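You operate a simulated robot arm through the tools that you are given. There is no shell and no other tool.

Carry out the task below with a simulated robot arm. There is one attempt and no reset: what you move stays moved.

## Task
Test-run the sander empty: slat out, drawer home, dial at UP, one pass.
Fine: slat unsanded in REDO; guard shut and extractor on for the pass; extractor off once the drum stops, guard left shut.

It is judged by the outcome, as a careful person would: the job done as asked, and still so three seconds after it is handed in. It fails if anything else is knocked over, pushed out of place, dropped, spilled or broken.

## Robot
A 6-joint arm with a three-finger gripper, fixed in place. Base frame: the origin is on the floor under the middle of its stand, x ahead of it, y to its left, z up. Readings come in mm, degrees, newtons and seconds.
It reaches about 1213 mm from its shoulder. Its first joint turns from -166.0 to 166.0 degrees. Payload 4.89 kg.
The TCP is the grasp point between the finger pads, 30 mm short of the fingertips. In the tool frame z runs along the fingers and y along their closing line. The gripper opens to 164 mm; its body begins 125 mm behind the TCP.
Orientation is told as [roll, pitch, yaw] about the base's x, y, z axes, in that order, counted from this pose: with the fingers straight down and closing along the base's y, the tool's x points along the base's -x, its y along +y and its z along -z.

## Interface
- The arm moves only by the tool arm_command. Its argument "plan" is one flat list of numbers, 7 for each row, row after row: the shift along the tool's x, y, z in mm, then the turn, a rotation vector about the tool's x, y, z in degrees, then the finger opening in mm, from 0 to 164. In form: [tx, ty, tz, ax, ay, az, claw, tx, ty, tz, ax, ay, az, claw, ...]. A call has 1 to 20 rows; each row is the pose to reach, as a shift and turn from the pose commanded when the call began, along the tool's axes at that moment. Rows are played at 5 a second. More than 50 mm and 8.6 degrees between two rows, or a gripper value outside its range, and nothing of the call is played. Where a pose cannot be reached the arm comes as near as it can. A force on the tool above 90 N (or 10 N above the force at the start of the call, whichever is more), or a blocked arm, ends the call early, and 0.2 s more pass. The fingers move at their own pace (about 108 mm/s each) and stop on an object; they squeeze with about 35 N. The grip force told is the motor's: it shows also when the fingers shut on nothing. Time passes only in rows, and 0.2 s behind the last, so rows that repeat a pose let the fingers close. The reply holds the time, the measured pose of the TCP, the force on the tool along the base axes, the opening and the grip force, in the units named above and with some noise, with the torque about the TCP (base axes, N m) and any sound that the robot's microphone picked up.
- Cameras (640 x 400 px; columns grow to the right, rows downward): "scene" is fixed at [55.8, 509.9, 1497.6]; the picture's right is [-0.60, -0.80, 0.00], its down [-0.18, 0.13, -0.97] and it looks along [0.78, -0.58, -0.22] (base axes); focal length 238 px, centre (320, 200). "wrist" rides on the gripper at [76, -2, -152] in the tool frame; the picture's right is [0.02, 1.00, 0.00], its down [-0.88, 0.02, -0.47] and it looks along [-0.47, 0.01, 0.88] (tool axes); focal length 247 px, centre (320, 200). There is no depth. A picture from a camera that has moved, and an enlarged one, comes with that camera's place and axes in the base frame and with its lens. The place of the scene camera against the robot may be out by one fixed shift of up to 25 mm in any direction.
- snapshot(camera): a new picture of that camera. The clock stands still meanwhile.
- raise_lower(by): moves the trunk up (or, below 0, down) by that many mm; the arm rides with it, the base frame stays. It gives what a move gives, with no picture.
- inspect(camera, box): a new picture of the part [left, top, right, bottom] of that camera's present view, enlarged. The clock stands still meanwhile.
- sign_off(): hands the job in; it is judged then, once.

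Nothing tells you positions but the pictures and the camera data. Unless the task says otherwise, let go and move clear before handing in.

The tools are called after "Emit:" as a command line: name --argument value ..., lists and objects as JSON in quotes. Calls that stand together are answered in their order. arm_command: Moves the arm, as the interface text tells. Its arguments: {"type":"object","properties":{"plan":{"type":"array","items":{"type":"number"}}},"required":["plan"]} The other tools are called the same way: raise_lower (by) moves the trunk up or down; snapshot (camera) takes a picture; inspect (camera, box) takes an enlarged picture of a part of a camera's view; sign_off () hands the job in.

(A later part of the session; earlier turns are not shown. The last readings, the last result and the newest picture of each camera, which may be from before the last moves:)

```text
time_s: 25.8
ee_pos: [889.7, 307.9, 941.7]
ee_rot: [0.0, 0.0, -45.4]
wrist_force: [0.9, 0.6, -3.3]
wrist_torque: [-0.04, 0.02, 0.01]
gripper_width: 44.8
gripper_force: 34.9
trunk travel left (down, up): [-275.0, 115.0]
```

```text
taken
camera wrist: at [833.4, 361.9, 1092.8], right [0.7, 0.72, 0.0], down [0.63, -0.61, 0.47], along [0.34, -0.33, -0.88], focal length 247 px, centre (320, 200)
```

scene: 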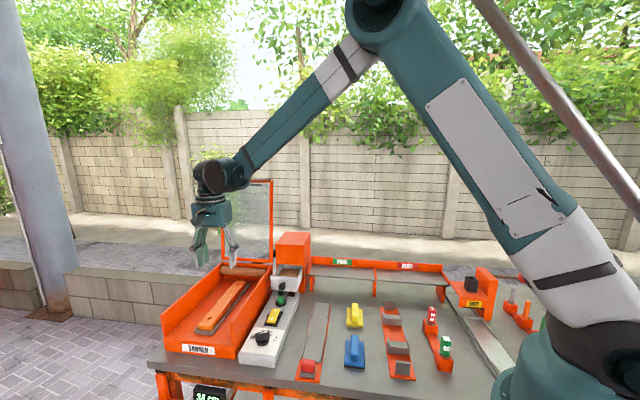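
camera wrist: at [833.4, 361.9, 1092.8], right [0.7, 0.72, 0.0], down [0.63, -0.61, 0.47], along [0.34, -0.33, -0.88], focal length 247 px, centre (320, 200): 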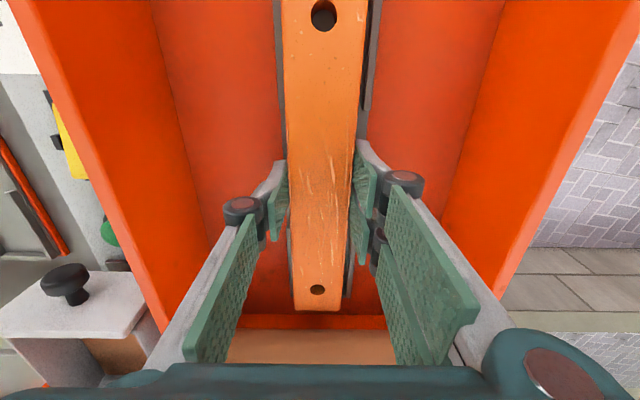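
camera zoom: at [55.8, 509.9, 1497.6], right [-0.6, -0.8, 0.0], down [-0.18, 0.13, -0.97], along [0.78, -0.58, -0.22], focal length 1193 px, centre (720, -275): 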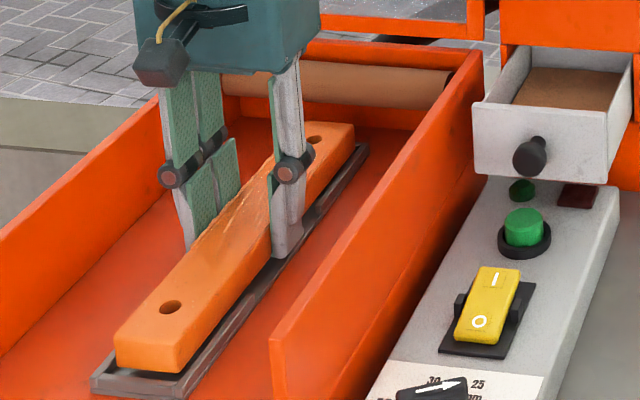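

It's holding: the slat has lifted, with a 3.3 N load. Continuing the lift with gentle acceleration.

Emit:
arm_command --plan '[0, 0, -2, 0, 0, 0, 20, 0, 0, -5, 0, 0, 0, 20, 0, 0, -10, 0, 0, 0, 20, 0, 0, -16, 0, 0, 0, 20, 0, 0, -24, 0, 0, 0, 20, 0, 0, -34, 0, 0, 0, 20, 0, 0, -46, 0, 0, 0, 20, 0, 0, -60, 0, 0, 0, 20, 0, 0, -75, 0, 0, 0, 20, 0, 0, -90, 0, 0, 0, 20, 0, 0, -105, 0, 0, 0, 20, 0, 0, -120, 0, 0, 0, 20, 0, 0, -135, 0, 0, 0, 20, 0, 0, -148, 0, 0, 0, 20, 0, 0, -158, 0, 0, 0, 20, 0, 0, -164, 0, 0, 0, 20, 0, 0, -167, 0, 0, 0, 20, 0, 0, -168, 0, 0, 0, 20]'

Emit:
snapshot --camera "scene"

Emit:
snapshot --camera "wrist"

```text
time_s: 29.6
ee_pos: [888.2, 310.5, 1110.2]
ee_rot: [0.0, 0.0, -45.4]
wrist_force: [-0.6, -0.2, -2.4]
wrist_torque: [0.04, 0.0, -0.01]
gripper_width: 44.6
gripper_force: 35.7
trunk travel left (down, up): [-275.0, 115.0]
```

```text
taken
```

scene: 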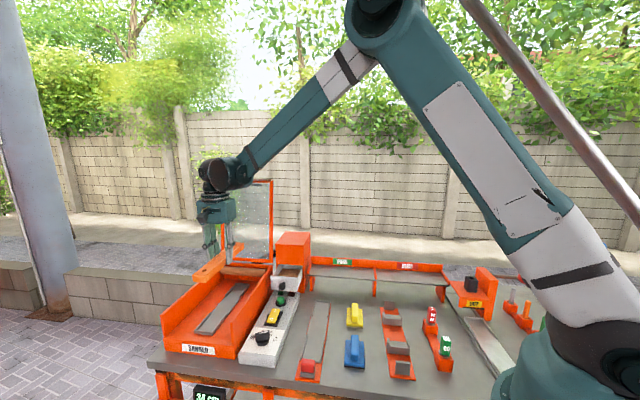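

```text
taken
camera wrist: at [832.9, 362.4, 1261.0], right [0.7, 0.72, 0.0], down [0.63, -0.61, 0.47], along [0.34, -0.33, -0.88], focal length 247 px, centre (320, 200)
```

wrist: 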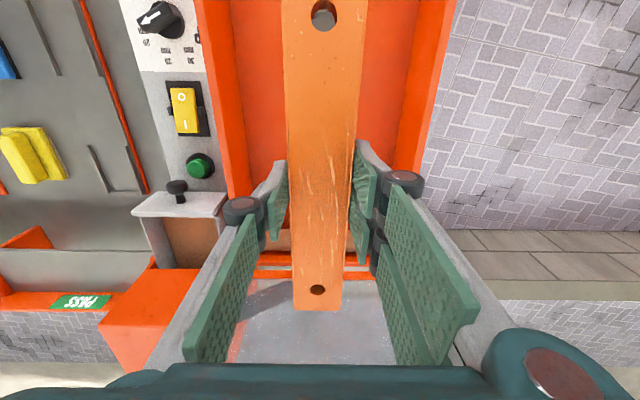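

The slat is secure, centred in the hand and aligned with it. I'll raise to about z 1200 and move along the bench (toward -q), keeping clear of the guard and the dust housing.

Emit:
arm_command --plan '[0, 0, -4, 0, 0, 0, 20, 0, 0, -12, 0, 0, 0, 20, 0, 0, -24, 0, 0, 0, 20, 0, 0, -40, 0, 0, 0, 20, 0, -4, -56, 0, 0, 0, 20, 0, -12, -70, 0, 0, 0, 20, 0, -24, -81, 0, 0, 0, 20, 0, -40, -88, 0, 0, 0, 20, 0, -60, -90, 0, 0, 0, 20, 0, -85, -90, 0, 0, 0, 20, 0, -110, -90, 0, 0, 0, 20, 0, -137, -90, 0, 0, 0, 20, 0, -164, -90, 0, 0, 0, 20, 0, -191, -90, 0, 0, 0, 20, 0, -218, -90, 0, 0, 0, 20, 0, -243, -90, 0, 0, 0, 20, 0, -265, -90, 0, 0, 0, 20, 0, -283, -90, 0, 0, 0, 20, 0, -295, -90, 0, 0, 0, 20, 0, -300, -90, 0, 0, 0, 20]'

Emit:
snapshot --camera "scene"

Emit:
snapshot --camera "wrist"

```text
time_s: 33.8
ee_pos: [673.6, 97.7, 1200.8]
ee_rot: [0.0, 0.0, -45.3]
wrist_force: [-0.3, -0.1, -2.4]
wrist_torque: [0.0, -0.01, 0.0]
gripper_width: 44.7
gripper_force: 34.9
trunk travel left (down, up): [-275.0, 115.0]
```

```text
taken
```

scene: 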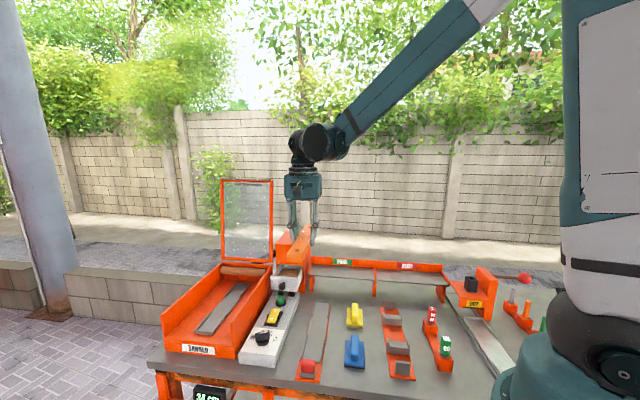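

```text
taken
camera wrist: at [617.9, 150.5, 1351.3], right [0.7, 0.72, 0.0], down [0.63, -0.61, 0.47], along [0.34, -0.33, -0.88], focal length 247 px, centre (320, 200)
```

wrist: 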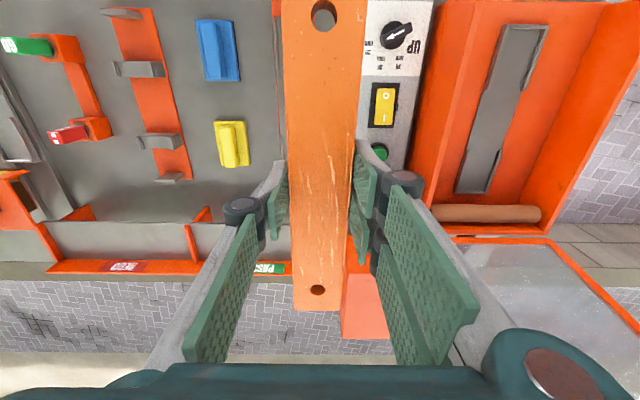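

Next I'll move to above the REDO bay while turning the hand 90° so the slat lies along the shelf, staying at z 1200.

Emit:
arm_command --plan '[-2.4, -4, 0, 0, 0, 0.9, 20, -7.1, -12.1, 0, 0, 0, 2.7, 20, -15.5, -26.2, 0, 0, 0, 5.85, 20, -26.2, -44.4, 0, 0, 0, 9.9, 20, -39.3, -66.6, 0, 0, 0, 14.85, 20, -53.6, -90.8, 0, 0, 0, 20.25, 20, -69.1, -117, 0, 0, 0, 26.1, 20, -84.6, -143.2, 0, 0, 0, 31.95, 20, -100.1, -169.4, 0, 0, 0, 37.8, 20, -115.6, -195.6, 0, 0, 0, 43.65, 20, -131.1, -221.9, 0, 0, 0, 49.5, 20, -146.6, -248.1, 0, 0, 0, 55.35, 20, -162, -274.3, 0, 0, 0, 61.2, 20, -177.5, -300.5, 0, 0, 0, 67.05, 20, -193, -326.8, 0, 0, 0, 72.9, 20, -206.1, -348.9, 0, 0, 0, 77.85, 20, -218, -369.1, 0, 0, 0, 82.35, 20, -227.6, -385.2, 0, 0, 0, 85.95, 20, -234.7, -397.3, 0, 0, 0, 88.65, 20, -238.3, -403.4, 0, 0, 0, 90, 20]'

Emit:
snapshot --camera "scene"

Emit:
snapshot --camera "wrist"

```text
time_s: 38.0
ee_pos: [554.4, -353.7, 1200.2]
ee_rot: [0.0, 0.0, -135.4]
wrist_force: [0.2, -0.1, -2.6]
wrist_torque: [0.04, 0.01, -0.02]
gripper_width: 44.9
gripper_force: 34.9
trunk travel left (down, up): [-275.0, 115.0]
```

```text
taken
```

scene: 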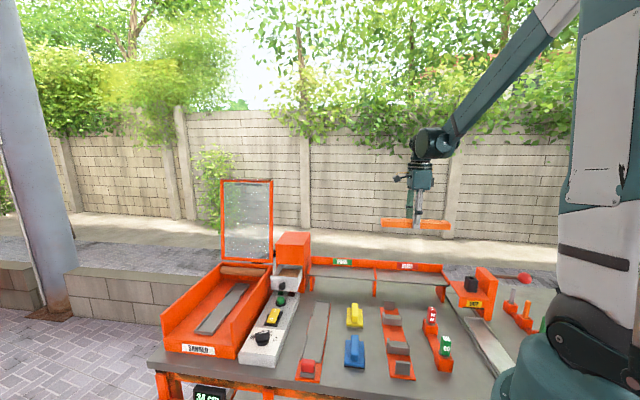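

```text
taken
camera wrist: at [607.5, -300.3, 1351.2], right [0.72, -0.7, 0.0], down [-0.61, -0.63, 0.47], along [-0.33, -0.34, -0.88], focal length 247 px, centre (320, 200)
```

wrist: 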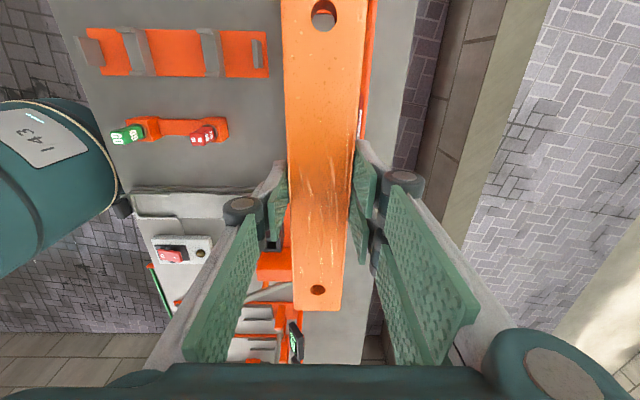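

The slat is now parallel to the shelf above REDO. I'll descend partway and check its alignment against the bay dividers from the scene camera.

Emit:
arm_command --plan '[0, 0, 3, 0, 0, 0, 20, 0, 0, 9, 0, 0, 0, 20, 0, 0, 18, 0, 0, 0, 20, 0, 0, 30, 0, 0, 0, 20, 0, 0, 45, 0, 0, 0, 20, 0, 0, 62, 0, 0, 0, 20, 0, 0, 80, 0, 0, 0, 20, 0, 0, 98, 0, 0, 0, 20, 0, 0, 116, 0, 0, 0, 20, 0, 0, 132, 0, 0, 0, 20, 0, 0, 146, 0, 0, 0, 20, 0, 0, 157, 0, 0, 0, 20, 0, 0, 165, 0, 0, 0, 20, 0, 0, 169, 0, 0, 0, 20, 0, 0, 170, 0, 0, 0, 20]'

Emit:
inspect --camera "scene" --box '[330, 200, 490, 310]'

Emit:
snapshot --camera "wrist"

```text
time_s: 41.2
ee_pos: [554.2, -354.1, 1029.2]
ee_rot: [0.1, 0.0, -135.4]
wrist_force: [-0.1, 0.2, -1.7]
wrist_torque: [-0.01, -0.01, -0.05]
gripper_width: 44.6
gripper_force: 34.7
trunk travel left (down, up): [-275.0, 115.0]
```

```text
3.64 times, centred on (410, 255) of scene
camera zoom: at [55.8, 509.9, 1497.6], right [-0.6, -0.8, 0.0], down [-0.18, 0.13, -0.97], along [0.78, -0.58, -0.22], focal length 867 px, centre (-7, 0)
```

zoom: 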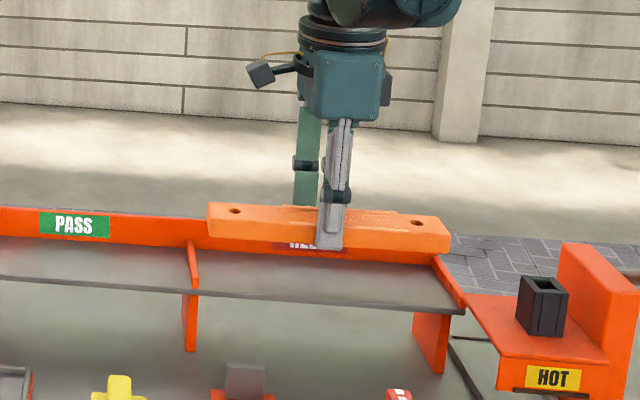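

```text
taken
camera wrist: at [607.3, -300.6, 1181.5], right [0.72, -0.7, 0.0], down [-0.61, -0.63, 0.47], along [-0.33, -0.34, -0.88], focal length 247 px, centre (320, 200)
```

wrist: 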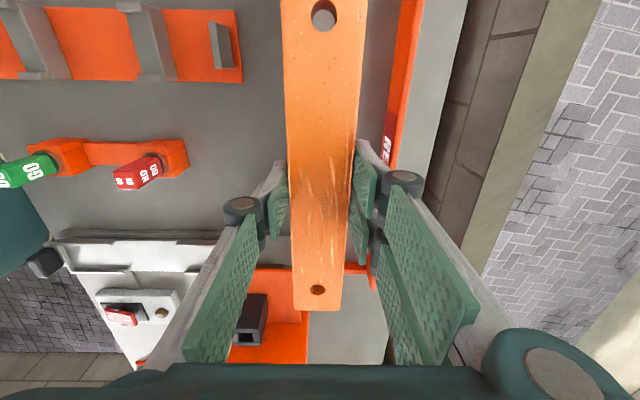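

Emit:
inspect --camera "scene" --box '[425, 245, 475, 295]'

Emit:
inspect --camera "scene" --box '[360, 240, 420, 295]'

```text
8.00 times, centred on (450, 270) of scene
camera zoom: at [55.8, 509.9, 1497.6], right [-0.6, -0.8, 0.0], down [-0.18, 0.13, -0.97], along [0.78, -0.58, -0.22], focal length 1908 px, centre (-720, -360)
```

zoom: 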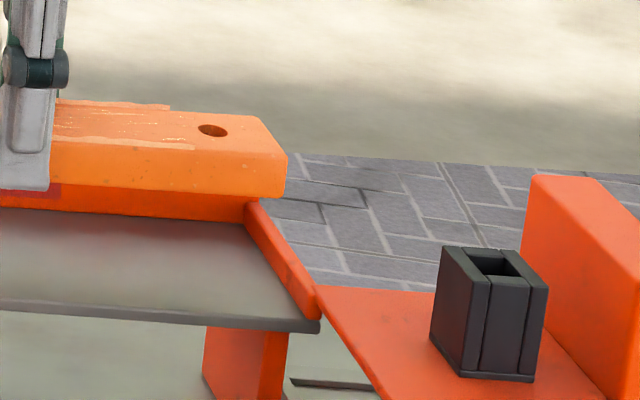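

```text
7.27 times, centred on (390, 268) of scene
camera zoom: at [55.8, 509.9, 1497.6], right [-0.6, -0.8, 0.0], down [-0.18, 0.13, -0.97], along [0.78, -0.58, -0.22], focal length 1735 px, centre (-189, -291)
```

zoom: 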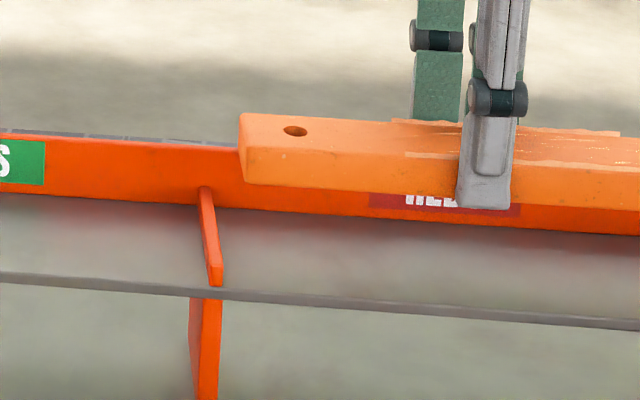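

Alignment looks good, with about 9 mm and 11 mm of gap at the two ends and clear front-to-back. Lowering most of the way now, then I'll feel for contact.

Emit:
arm_command --plan '[0, 0, 3, 0, 0, 0, 20, 0, 0, 9, 0, 0, 0, 20, 0, 0, 17, 0, 0, 0, 20, 0, 0, 26, 0, 0, 0, 20, 0, 0, 35, 0, 0, 0, 20, 0, 0, 42, 0, 0, 0, 20, 0, 0, 46, 0, 0, 0, 20, 0, 0, 48, 0, 0, 0, 20, 0, 0, 48, 0, 0, 0, 20]'

Emit:
inspect --camera "scene" --box '[360, 220, 480, 300]'

Emit:
snapshot --camera "wrist"

```text
time_s: 43.2
ee_pos: [555.1, -355.0, 981.6]
ee_rot: [0.0, 0.0, -135.5]
wrist_force: [-0.5, 0.1, -3.2]
wrist_torque: [-0.03, -0.01, 0.02]
gripper_width: 44.5
gripper_force: 34.9
trunk travel left (down, up): [-275.0, 115.0]
```

```text
5.00 times, centred on (420, 260) of scene
camera zoom: at [55.8, 509.9, 1497.6], right [-0.6, -0.8, 0.0], down [-0.18, 0.13, -0.97], along [0.78, -0.58, -0.22], focal length 1193 px, centre (-180, -100)
```

zoom: 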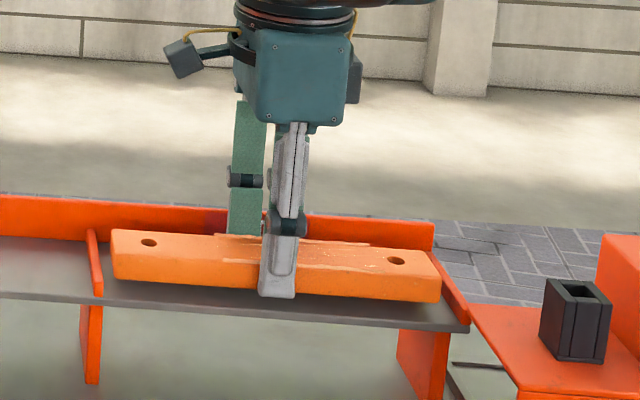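

```text
taken
camera wrist: at [607.5, -299.9, 1132.9], right [0.72, -0.7, 0.0], down [-0.61, -0.63, 0.47], along [-0.33, -0.34, -0.88], focal length 247 px, centre (320, 200)
```

wrist: 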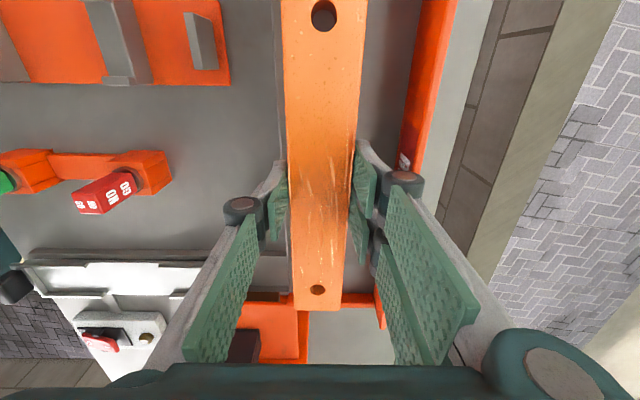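

Emit:
arm_command --plan '[0, 0, 2, 0, 0, 0, 20, 0, 0, 4, 0, 0, 0, 20, 0, 0, 5, 0, 0, 0, 20]'

```text
time_s: 44.0
ee_pos: [554.6, -353.9, 976.7]
ee_rot: [0.0, 0.0, -135.4]
wrist_force: [-0.7, -0.2, -3.2]
wrist_torque: [-0.04, 0.01, -0.02]
gripper_width: 44.8
gripper_force: 35.4
trunk travel left (down, up): [-275.0, 115.0]
```

Emit:
arm_command --plan '[0, 0, 1.5, 0, 0, 0, 20, 0, 0, 3, 0, 0, 0, 20, 0, 0, 3, 0, 0, 0, 20]'

Emit:
inspect --camera "scene" --box '[360, 230, 480, 300]'

```text
time_s: 44.8
ee_pos: [554.7, -353.9, 974.1]
ee_rot: [0.0, 0.0, -135.4]
wrist_force: [-0.1, 0.5, -2.1]
wrist_torque: [0.0, -0.01, 0.0]
gripper_width: 44.4
gripper_force: 34.9
trunk travel left (down, up): [-275.0, 115.0]
```

```text
5.33 times, centred on (420, 265) of scene
camera zoom: at [55.8, 509.9, 1497.6], right [-0.6, -0.8, 0.0], down [-0.18, 0.13, -0.97], along [0.78, -0.58, -0.22], focal length 1272 px, centre (-213, -147)
```

zoom: 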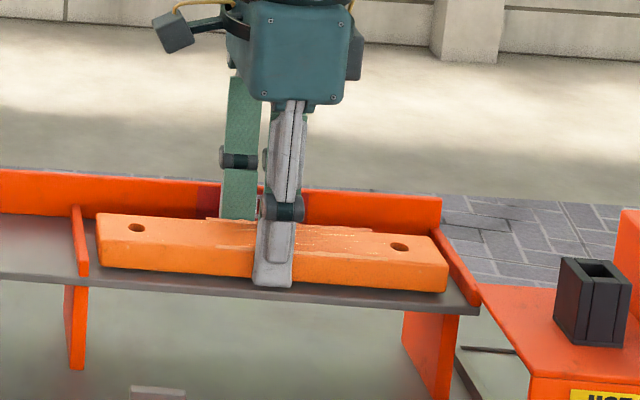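

Emit:
inspect --camera "scene" --box '[430, 265, 460, 295]'

Emit:
inspect --camera "scene" --box '[365, 260, 405, 295]'

Emit:
inspect --camera "wrist" --box '[240, 240, 400, 370]'

Emit:
inspect --camera "wrist" --box '[260, 0, 440, 170]'

```text
13.33 times, centred on (445, 280) of scene
camera zoom: at [55.8, 509.9, 1497.6], right [-0.6, -0.8, 0.0], down [-0.18, 0.13, -0.97], along [0.78, -0.58, -0.22], focal length 3181 px, centre (-1347, -867)
```

zoom: 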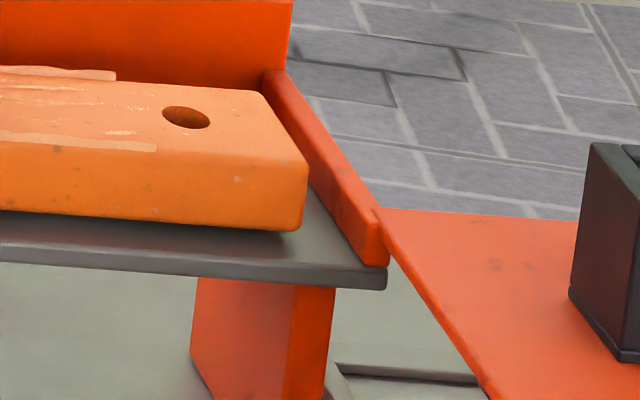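

```text
11.43 times, centred on (385, 278) of scene
camera zoom: at [55.8, 509.9, 1497.6], right [-0.6, -0.8, 0.0], down [-0.18, 0.13, -0.97], along [0.78, -0.58, -0.22], focal length 2726 px, centre (-423, -686)
```

zoom: 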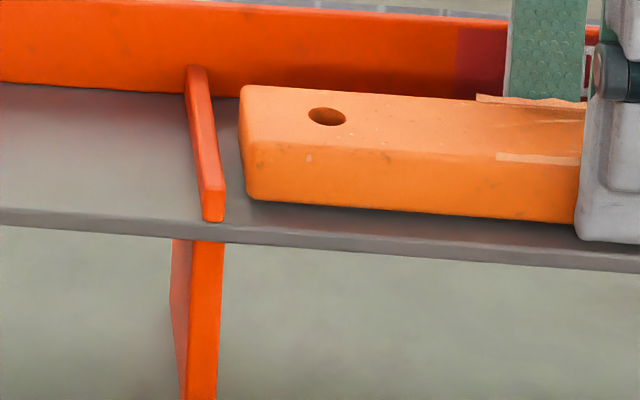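

```text
3.08 times, centred on (320, 305) of wrist
camera zoom: at [607.7, -299.7, 1125.0], right [0.72, -0.7, 0.0], down [-0.61, -0.63, 0.47], along [-0.33, -0.34, -0.88], focal length 760 px, centre (320, -123)
```

zoom: 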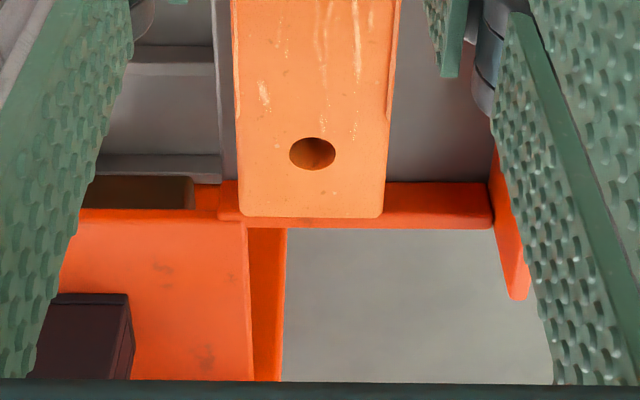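

```text
2.35 times, centred on (350, 85) of wrist
camera zoom: at [607.7, -299.7, 1125.0], right [0.72, -0.7, 0.0], down [-0.61, -0.63, 0.47], along [-0.33, -0.34, -0.88], focal length 581 px, centre (249, 471)
```

zoom: 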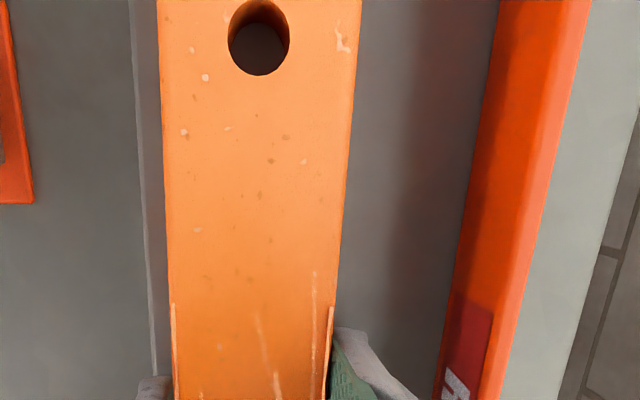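

Both margins check out: about 10 mm from the front edge and 40 mm behind. I'll nudge it 5 mm back and 1.5 mm sideways to centre it, then keep lowering until it touches.

Emit:
arm_command --plan '[-0.5, 2, 0, 0, 0, 0, 20, -1.5, 5, 0, 0, 0, 0, 20, -1.5, 5, 1, 0, 0, 0, 20, -1.5, 5, 2, 0, 0, 0, 20, -1.5, 5, 2, 0, 0, 0, 20]'

```text
time_s: 46.0
ee_pos: [557.2, -359.0, 973.3]
ee_rot: [-0.1, 0.0, -135.4]
wrist_force: [-0.4, 0.2, -2.8]
wrist_torque: [0.06, 0.03, -0.02]
gripper_width: 44.6
gripper_force: 35.0
trunk travel left (down, up): [-275.0, 115.0]
```

Emit:
arm_command --plan '[0, 0, 1, 0, 0, 0, 20, 0, 0, 2, 0, 0, 0, 20, 0, 0, 2, 0, 0, 0, 20]'

```text
time_s: 46.8
ee_pos: [557.0, -358.3, 971.0]
ee_rot: [0.0, 0.0, -135.4]
wrist_force: [0.6, -0.9, 1.5]
wrist_torque: [-0.04, 0.15, -0.01]
gripper_width: 44.8
gripper_force: 35.0
trunk travel left (down, up): [-275.0, 115.0]
```

Emit:
arm_command --plan '[0, 0, 0.7, 0, 0, 0, 20, 0, 0, 0.7, 0, 0, 0, 20]'

Emit:
inspect --camera "scene" --box '[365, 245, 465, 300]'

```text
time_s: 47.4
ee_pos: [556.1, -359.0, 970.8]
ee_rot: [-0.1, 0.0, -135.5]
wrist_force: [1.5, -4.4, 12.6]
wrist_torque: [-0.09, 0.17, 0.03]
gripper_width: 44.6
gripper_force: 34.8
trunk travel left (down, up): [-275.0, 115.0]
```

```text
6.40 times, centred on (415, 272) of scene
camera zoom: at [55.8, 509.9, 1497.6], right [-0.6, -0.8, 0.0], down [-0.18, 0.13, -0.97], along [0.78, -0.58, -0.22], focal length 1527 px, centre (-288, -264)
```

zoom: 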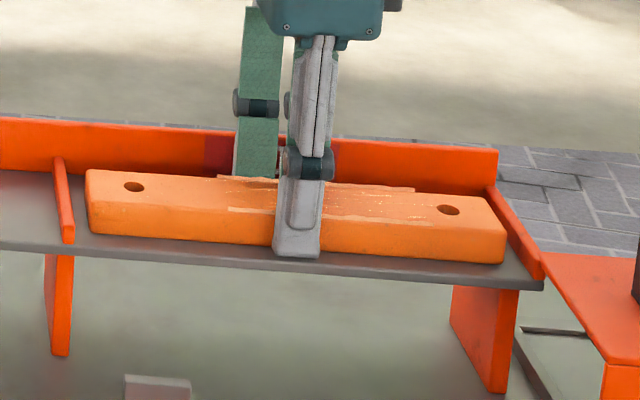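

Contact is firm (about 12 N), so the slat is resting on the shelf. I'll release with a small opening, then check before rising.

Emit:
arm_command --plan '[0, 0, -0.5, 0, 0, 0, 46, 0, 0, -0.5, 0, 0, 0, 52, 0, 0, -0.5, 0, 0, 0, 58, 0, 0, -0.5, 0, 0, 0, 62, 0, 0, -0.5, 0, 0, 0, 62]'

Emit:
inspect --camera "scene" --box '[365, 245, 465, 300]'

Emit:
snapshot --camera "wrist"

```text
time_s: 48.6
ee_pos: [557.2, -360.0, 970.7]
ee_rot: [0.0, 0.0, -135.4]
wrist_force: [0.0, 0.1, 0.2]
wrist_torque: [0.0, -0.02, 0.04]
gripper_width: 62.0
gripper_force: 0.0
trunk travel left (down, up): [-275.0, 115.0]
```

```text
6.40 times, centred on (415, 272) of scene
camera zoom: at [55.8, 509.9, 1497.6], right [-0.6, -0.8, 0.0], down [-0.18, 0.13, -0.97], along [0.78, -0.58, -0.22], focal length 1527 px, centre (-288, -264)
```

zoom: 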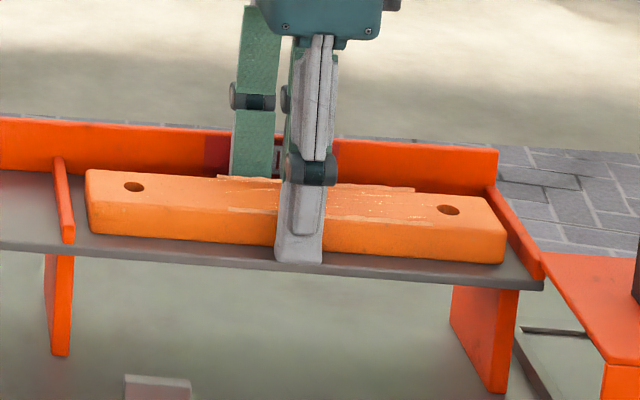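

```text
taken
camera wrist: at [610.1, -304.6, 1121.4], right [0.72, -0.7, 0.0], down [-0.61, -0.63, 0.47], along [-0.33, -0.34, -0.88], focal length 247 px, centre (320, 200)
```

wrist: 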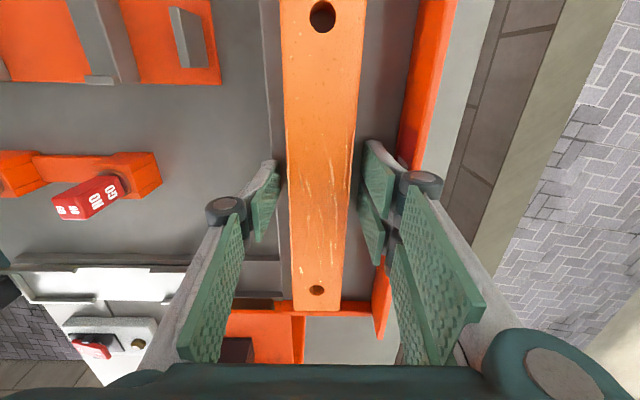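

Released cleanly and the slat rests flat inside REDO. Rising straight up.

Emit:
arm_command --plan '[0, 0, -5, 0, 0, 0, 62, 0, 0, -15, 0, 0, 0, 62, 0, 0, -35, 0, 0, 0, 62, 0, 0, -65, 0, 0, 0, 62, 0, 0, -105, 0, 0, 0, 62, 0, 0, -150, 0, 0, 0, 80, 0, 0, -195, 0, 0, 0, 100, 0, 0, -230, 0, 0, 0, 120, 0, 0, -230, 0, 0, 0, 120]'

Emit:
snapshot --camera "scene"

Emit:
snapshot --camera "wrist"

```text
time_s: 50.6
ee_pos: [556.1, -359.5, 1200.9]
ee_rot: [0.0, 0.0, -135.4]
wrist_force: [-0.2, -0.2, -0.9]
wrist_torque: [-0.05, -0.07, 0.01]
gripper_width: 120.1
gripper_force: 0.0
trunk travel left (down, up): [-275.0, 115.0]
```

```text
taken
```

scene: 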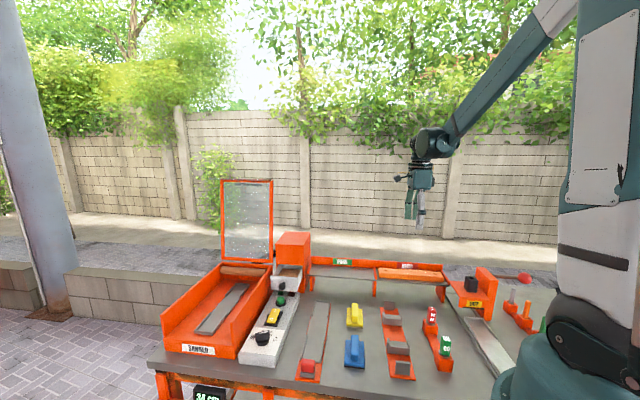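

```text
taken
camera wrist: at [608.7, -306.0, 1351.6], right [0.72, -0.7, 0.0], down [-0.61, -0.63, 0.47], along [-0.33, -0.34, -0.88], focal length 247 px, centre (320, 200)
```

wrist: 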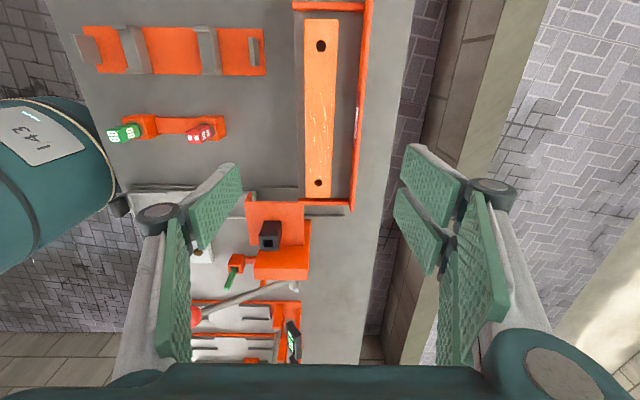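

The slat is in REDO. Next I'll turn back to the bench heading and hover over the control panel for a close look at the dial, rocker, button and drawer.

Emit:
arm_command --plan '[28.3, -18.4, 0, 0, 0, -5, 120, 56.7, -36.7, 0, 0, 0, -10, 120, 85, -55.1, 0, 0, 0, -15, 120, 113.3, -73.5, 0, 0, 0, -20, 120, 141.7, -91.8, 0, 0, 0, -25, 120, 170, -110.2, 0, 0, 0, -30, 120, 198.3, -128.6, 0, 0, 0, -35, 120, 226.7, -146.9, 0, 0, 0, -40, 120, 255, -165.3, 0, 0, 0, -45, 120, 283.3, -183.7, 0, 0, 0, -50, 120, 311.7, -202, 0, 0, 0, -55, 120, 340, -220.4, 0, 0, 0, -60, 120, 368.3, -238.8, 20, 0, 0, -65, 120, 396.7, -257.1, 40, 0, 0, -70, 120, 425, -275.5, 60, 0, 0, -75, 120, 453.3, -293.9, 80, 0, 0, -80, 120, 481.7, -312.2, 100, 0, 0, -85, 120, 510, -330.6, 120, 0, 0, -90, 120, 510, -330.6, 120, 0, 0, -90, 150, 510, -330.6, 120, 0, 0, -90, 164]'

Emit:
snapshot --camera "wrist"

Emit:
inspect --camera "wrist" --box '[220, 0, 420, 130]'

Emit:
inspect --camera "wrist" --box '[220, 110, 420, 260]'

Emit:
inspect --camera "wrist" --box '[200, 220, 460, 380]'

```text
time_s: 54.8
ee_pos: [686.9, 234.3, 1079.5]
ee_rot: [0.0, -0.1, -45.3]
wrist_force: [0.4, -0.2, -0.7]
wrist_torque: [-0.08, 0.0, -0.05]
gripper_width: 163.9
gripper_force: 0.2
trunk travel left (down, up): [-275.0, 115.0]
```

```text
taken
camera wrist: at [631.8, 287.0, 1229.6], right [0.7, 0.72, 0.0], down [0.63, -0.61, 0.47], along [0.34, -0.33, -0.88], focal length 247 px, centre (320, 200)
```

wrist: 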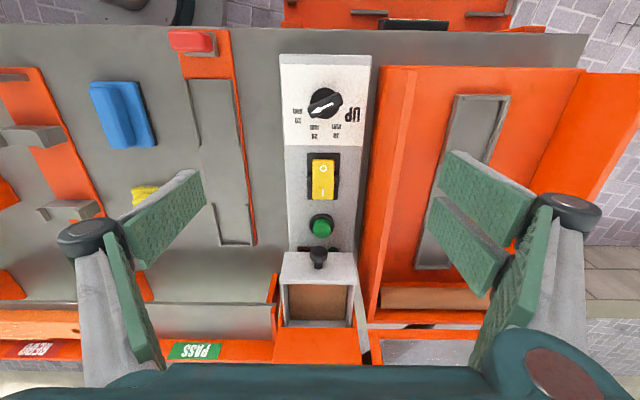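

```text
3.08 times, centred on (320, 65) of wrist
camera zoom: at [631.8, 287.0, 1229.6], right [0.7, 0.72, 0.0], down [0.63, -0.61, 0.47], along [0.34, -0.33, -0.88], focal length 760 px, centre (320, 615)
```

zoom: 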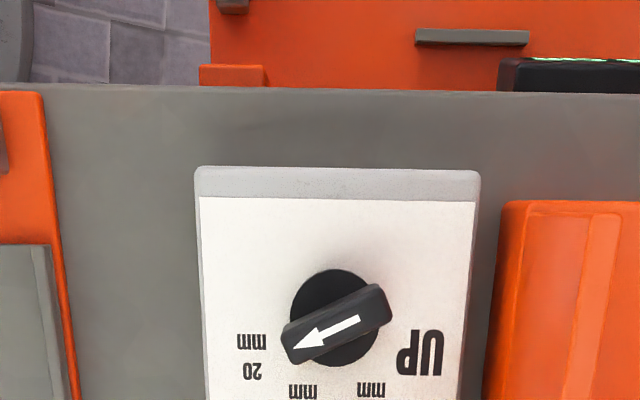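

```text
2.67 times, centred on (320, 185) of wrist
camera zoom: at [631.8, 287.0, 1229.6], right [0.7, 0.72, 0.0], down [0.63, -0.61, 0.47], along [0.34, -0.33, -0.88], focal length 659 px, centre (320, 240)
```

zoom: 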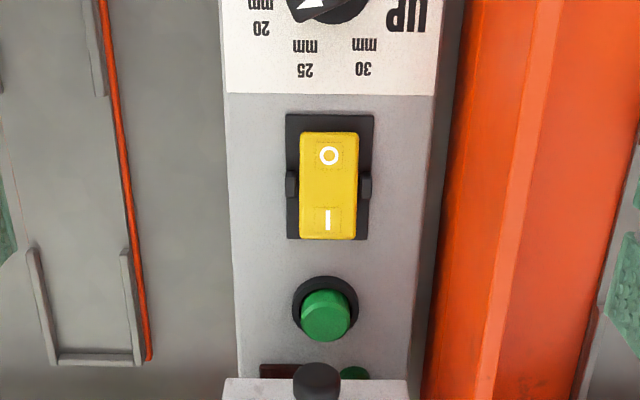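

```text
2.46 times, centred on (330, 300) of wrist
camera zoom: at [631.8, 287.0, 1229.6], right [0.7, 0.72, 0.0], down [0.63, -0.61, 0.47], along [0.34, -0.33, -0.88], focal length 608 px, centre (295, -46)
```

zoom: 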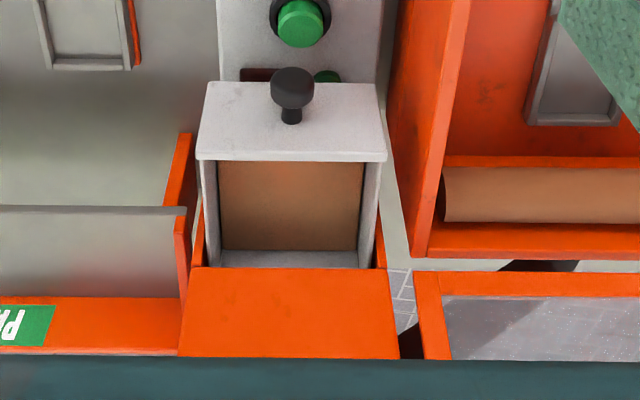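

The panel is clear now: dial at "20 mm" (pointer about -67° from the bench axis, UP about +67°), rocker with O toward the front and I toward the back, and the drawer about 75 mm out with its knob hanging over the green button. I'll close the fingers and check their outline before pushing the drawer.

Emit:
arm_command --plan '[0, 0, 0, 0, 0, 0, 0, 0, 0, 0, 0, 0, 0, 0, 0, 0, 0, 0, 0, 0, 0, 0, 0, 0, 0, 0, 0, 0, 0, 0, 0, 0, 0, 0, 0]'

Emit:
snapshot --camera "wrist"

Emit:
inspect --camera "scene" --box '[200, 150, 340, 350]'

Emit:
inspect --camera "scene" --box '[255, 260, 315, 320]'

```text
time_s: 56.0
ee_pos: [686.5, 234.7, 1079.0]
ee_rot: [0.1, 0.0, -45.3]
wrist_force: [0.3, 0.1, 1.1]
wrist_torque: [0.0, -0.02, 0.0]
gripper_width: 0.3
gripper_force: 35.0
trunk travel left (down, up): [-275.0, 115.0]
```

```text
taken
camera wrist: at [631.8, 286.6, 1229.7], right [0.7, 0.72, 0.0], down [0.63, -0.61, 0.47], along [0.34, -0.33, -0.88], focal length 247 px, centre (320, 200)
```

wrist: 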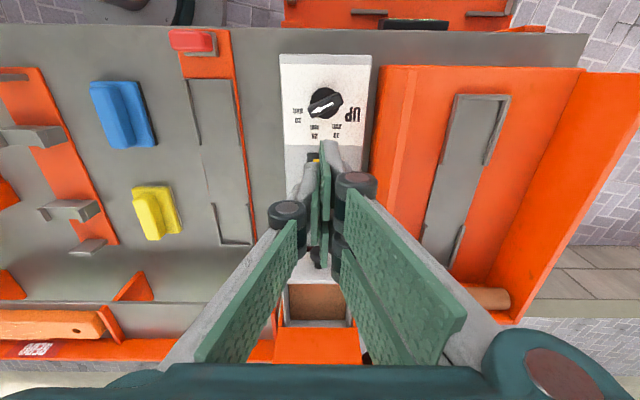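

```text
2.00 times, centred on (270, 250) of scene
camera zoom: at [55.8, 509.9, 1497.6], right [-0.6, -0.8, 0.0], down [-0.18, 0.13, -0.97], along [0.78, -0.58, -0.22], focal length 477 px, centre (420, 100)
```

zoom: 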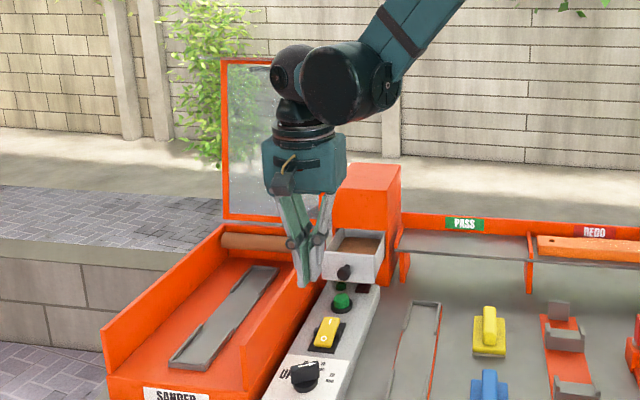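

```text
6.67 times, centred on (285, 290) of scene
camera zoom: at [55.8, 509.9, 1497.6], right [-0.6, -0.8, 0.0], down [-0.18, 0.13, -0.97], along [0.78, -0.58, -0.22], focal length 1590 px, centre (553, -400)
```

zoom: 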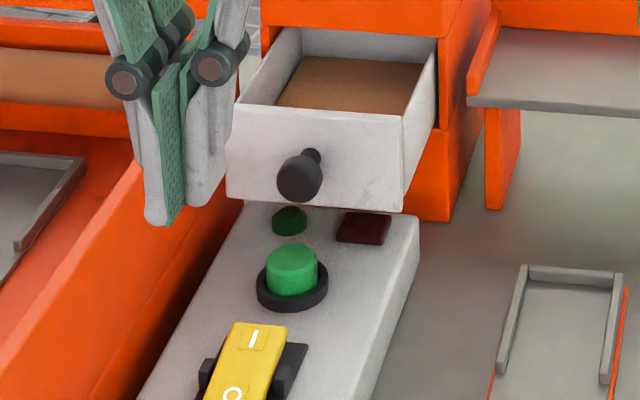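

The closed fingers make a compact block, and the drawer's path is clear. I'll move in front of the drawer knob and descend to knob height (tips about z 928, clear of rocker and button).

Emit:
arm_command --plan '[-30, 0, 0, 0, 0, 0, 0, -60, 0, 10, 0, 0, 0, 0, -90, 0, 25, 0, 0, 0, 0, -90, 0, 60, 0, 0, 0, 0, -90, 0, 90, 0, 0, 0, 0, -90, 0, 110, 0, 0, 0, 0, -90, 0, 120, 0, 0, 0, 0, -90, 0, 120, 0, 0, 0, 0]'

Emit:
inspect --camera "scene" --box '[240, 220, 320, 320]'

Emit:
snapshot --camera "wrist"

```text
time_s: 57.8
ee_pos: [750.8, 170.2, 959.2]
ee_rot: [0.0, 0.1, -45.3]
wrist_force: [0.6, -0.3, 0.0]
wrist_torque: [-0.01, 0.01, -0.01]
gripper_width: 0.0
gripper_force: 34.9
trunk travel left (down, up): [-275.0, 115.0]
```

```text
4.00 times, centred on (280, 270) of scene
camera zoom: at [55.8, 509.9, 1497.6], right [-0.6, -0.8, 0.0], down [-0.18, 0.13, -0.97], along [0.78, -0.58, -0.22], focal length 954 px, centre (480, -80)
```

zoom: 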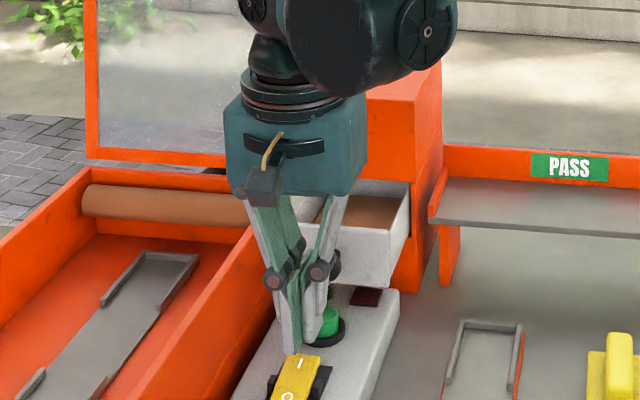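

```text
taken
camera wrist: at [696.1, 222.8, 1110.2], right [0.7, 0.72, 0.0], down [0.63, -0.61, 0.47], along [0.34, -0.33, -0.88], focal length 247 px, centre (320, 200)
```

wrist: 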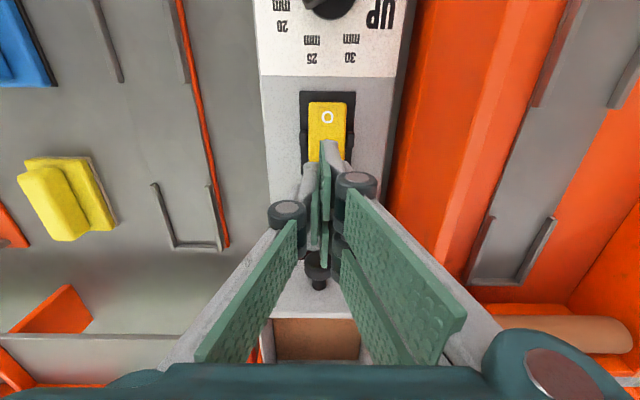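

The hand is lined up in front of the knob. Pushing toward the housing in small steps, watching force.

Emit:
arm_command --plan '[-8, 0, 0, 0, 0, 0, 0, -16, 0, 0, 0, 0, 0, 0, -24, 0, 0, 0, 0, 0, 0, -32, 0, 0, 0, 0, 0, 0, -40, 0, 0, 0, 0, 0, 0, -48, 0, 0, 0, 0, 0, 0, -56, 0, 0, 0, 0, 0, 0, -56, 0, 0, 0, 0, 0, 0]'

Emit:
inspect --camera "scene" --box '[240, 220, 320, 320]'

Emit:
snapshot --camera "wrist"

```text
time_s: 59.6
ee_pos: [791.0, 129.5, 960.8]
ee_rot: [0.1, 0.0, -45.3]
wrist_force: [-0.2, -0.6, 0.3]
wrist_torque: [-0.03, 0.0, 0.01]
gripper_width: 0.0
gripper_force: 34.5
trunk travel left (down, up): [-275.0, 115.0]
```

```text
4.00 times, centred on (280, 270) of scene
camera zoom: at [55.8, 509.9, 1497.6], right [-0.6, -0.8, 0.0], down [-0.18, 0.13, -0.97], along [0.78, -0.58, -0.22], focal length 954 px, centre (480, -80)
```

zoom: 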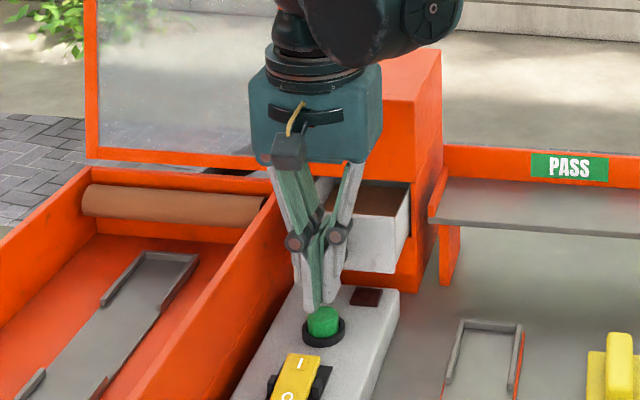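

```text
taken
camera wrist: at [735.6, 183.1, 1112.2], right [0.7, 0.72, 0.0], down [0.63, -0.61, 0.47], along [0.34, -0.33, -0.88], focal length 247 px, centre (320, 200)
```

wrist: 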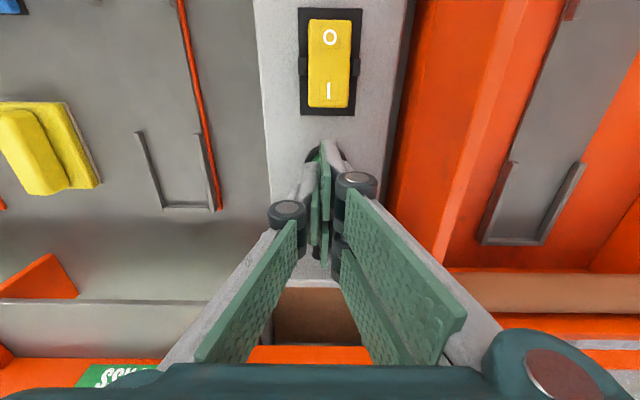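

Emit:
arm_command --plan '[-5, 0, 0, 0, 0, 0, 0, -10, 0, 0, 0, 0, 0, 0, -15, 0, 0, 0, 0, 0, 0, -20, 0, 0, 0, 0, 0, 0, -20, 0, 0, 0, 0, 0, 0]'

Emit:
inspect --camera "scene" --box '[240, 220, 320, 320]'

Emit:
snapshot --camera "wrist"

```text
time_s: 60.8
ee_pos: [805.0, 116.1, 959.7]
ee_rot: [0.0, 0.0, -45.4]
wrist_force: [-0.6, -0.3, -0.2]
wrist_torque: [0.03, 0.04, 0.01]
gripper_width: 0.0
gripper_force: 34.8
trunk travel left (down, up): [-275.0, 115.0]
```

```text
4.00 times, centred on (280, 270) of scene
camera zoom: at [55.8, 509.9, 1497.6], right [-0.6, -0.8, 0.0], down [-0.18, 0.13, -0.97], along [0.78, -0.58, -0.22], focal length 954 px, centre (480, -80)
```

zoom: 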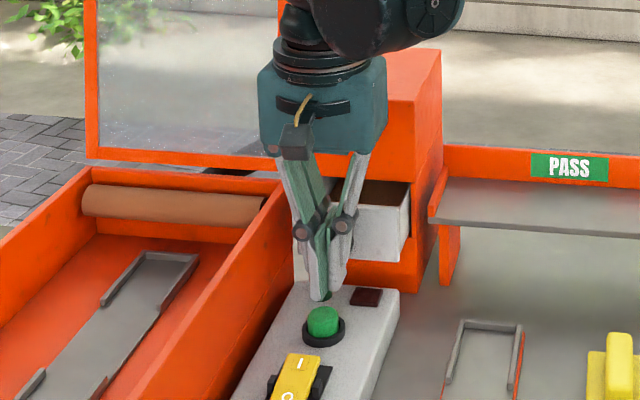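

```text
taken
camera wrist: at [749.9, 168.8, 1111.0], right [0.7, 0.72, 0.0], down [0.63, -0.61, 0.47], along [0.34, -0.33, -0.88], focal length 247 px, centre (320, 200)
```

wrist: 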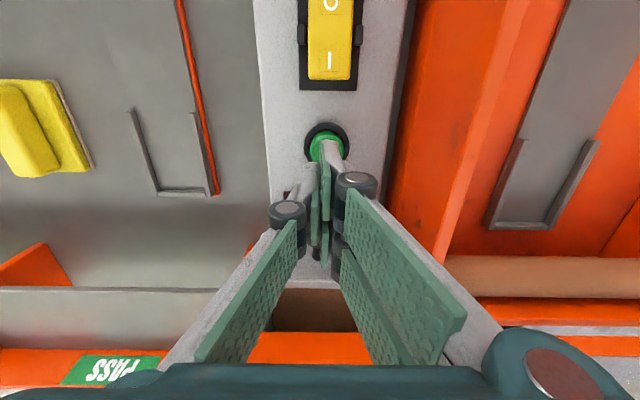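

The drawer is sliding in freely. Continuing.

Emit:
arm_command --plan '[-5, 0, 0, 0, 0, 0, 0, -10, 0, 0, 0, 0, 0, 0, -15, 0, 0, 0, 0, 0, 0, -20, 0, 0, 0, 0, 0, 0, -20, 0, 0, 0, 0, 0, 0]'

Emit:
inspect --camera "scene" --box '[240, 220, 320, 320]'

Emit:
snapshot --camera "wrist"

```text
time_s: 62.0
ee_pos: [819.3, 101.1, 961.1]
ee_rot: [0.0, 0.0, -45.4]
wrist_force: [0.1, -0.9, -0.5]
wrist_torque: [-0.01, 0.02, 0.03]
gripper_width: 0.0
gripper_force: 35.0
trunk travel left (down, up): [-275.0, 115.0]
```

```text
4.00 times, centred on (280, 270) of scene
camera zoom: at [55.8, 509.9, 1497.6], right [-0.6, -0.8, 0.0], down [-0.18, 0.13, -0.97], along [0.78, -0.58, -0.22], focal length 954 px, centre (480, -80)
```

zoom: 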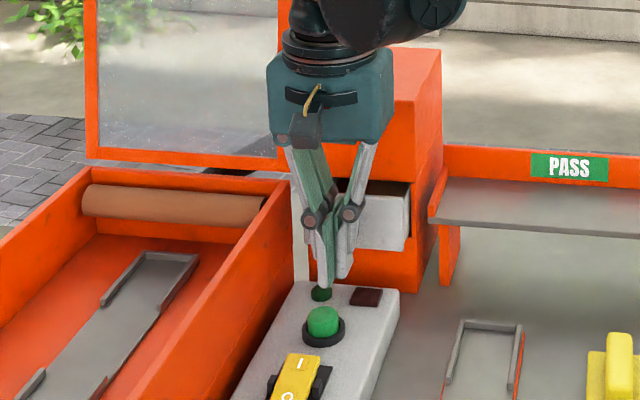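

```text
taken
camera wrist: at [763.1, 153.5, 1111.8], right [0.7, 0.72, 0.0], down [0.63, -0.61, 0.47], along [0.34, -0.33, -0.88], focal length 247 px, centre (320, 200)
```

wrist: 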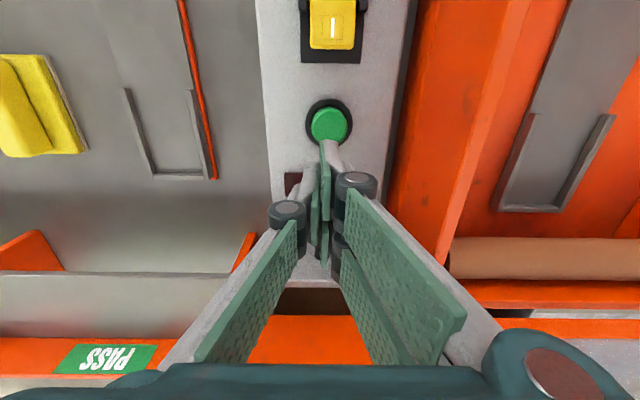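

Emit:
arm_command --plan '[-4, 0, 0, 0, 0, 0, 0, -8, 0, 0, 0, 0, 0, 0, -12, 0, 0, 0, 0, 0, 0, -16, 0, 0, 0, 0, 0, 0, -16, 0, 0, 0, 0, 0, 0]'

Emit:
inspect --camera "scene" --box '[240, 220, 320, 320]'

Emit:
snapshot --camera "wrist"

```text
time_s: 63.2
ee_pos: [829.7, 90.2, 960.2]
ee_rot: [0.0, 0.1, -45.3]
wrist_force: [0.0, 0.3, 0.2]
wrist_torque: [0.0, 0.02, -0.02]
gripper_width: 0.1
gripper_force: 34.9
trunk travel left (down, up): [-275.0, 115.0]
```

```text
4.00 times, centred on (280, 270) of scene
camera zoom: at [55.8, 509.9, 1497.6], right [-0.6, -0.8, 0.0], down [-0.18, 0.13, -0.97], along [0.78, -0.58, -0.22], focal length 954 px, centre (480, -80)
```

zoom: 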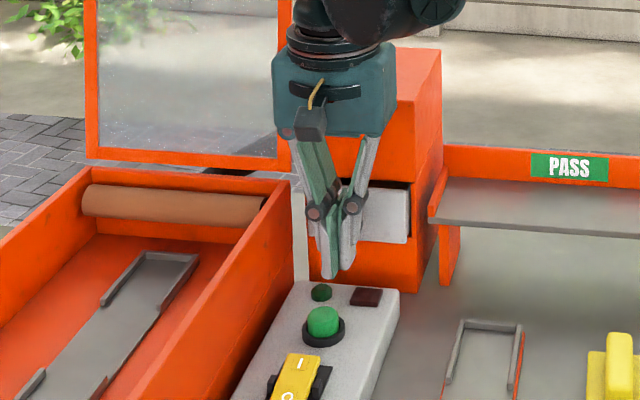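

```text
taken
camera wrist: at [774.4, 143.4, 1111.3], right [0.7, 0.72, 0.0], down [0.63, -0.61, 0.47], along [0.34, -0.33, -0.88], focal length 247 px, centre (320, 200)
```

wrist: 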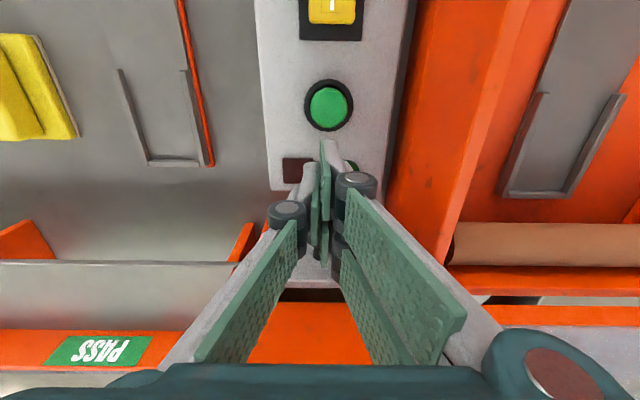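

Emit:
arm_command --plan '[-3, 0, 0, 0, 0, 0, 0, -6, 0, 0, 0, 0, 0, 0, -9, 0, 0, 0, 0, 0, 0, -9, 0, 0, 0, 0, 0, 0]'

Emit:
inspect --camera "scene" --box '[260, 230, 310, 300]'

Emit:
inspect --camera "wrist" --box '[220, 140, 420, 340]'

```text
time_s: 64.2
ee_pos: [835.7, 85.6, 959.4]
ee_rot: [0.1, 0.0, -45.4]
wrist_force: [0.8, 0.9, 0.2]
wrist_torque: [-0.01, 0.05, -0.03]
gripper_width: 0.1
gripper_force: 35.2
trunk travel left (down, up): [-275.0, 115.0]
```

```text
5.71 times, centred on (285, 265) of scene
camera zoom: at [55.8, 509.9, 1497.6], right [-0.6, -0.8, 0.0], down [-0.18, 0.13, -0.97], along [0.78, -0.58, -0.22], focal length 1363 px, centre (520, -171)
```

zoom: 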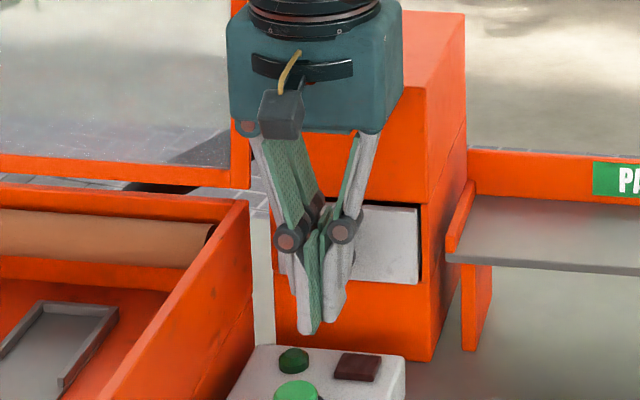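

```text
2.00 times, centred on (320, 240) of wrist
camera zoom: at [781.0, 137.4, 1110.9], right [0.7, 0.72, 0.0], down [0.63, -0.61, 0.47], along [0.34, -0.33, -0.88], focal length 494 px, centre (320, 120)
```

zoom: 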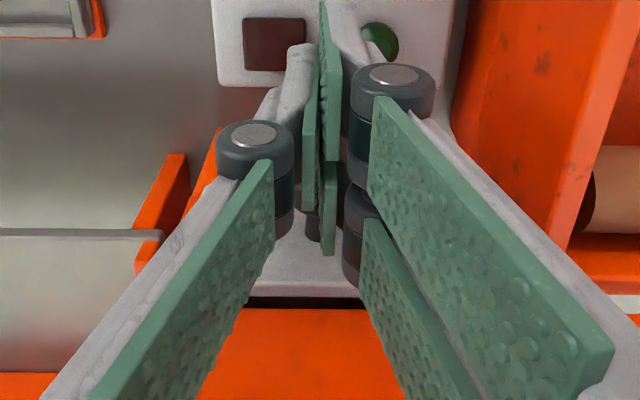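

Emit:
arm_command --plan '[-2, 0, 0, 0, 0, 0, 0, -4, 0, 0, 0, 0, 0, 0, -4, 0, 0, 0, 0, 0, 0]'

```text
time_s: 65.0
ee_pos: [837.8, 83.8, 959.0]
ee_rot: [0.0, 0.0, -45.4]
wrist_force: [-32.9, 24.9, -13.0]
wrist_torque: [0.44, 0.38, -0.15]
gripper_width: 0.0
gripper_force: 35.1
trunk travel left (down, up): [-275.0, 115.0]
```

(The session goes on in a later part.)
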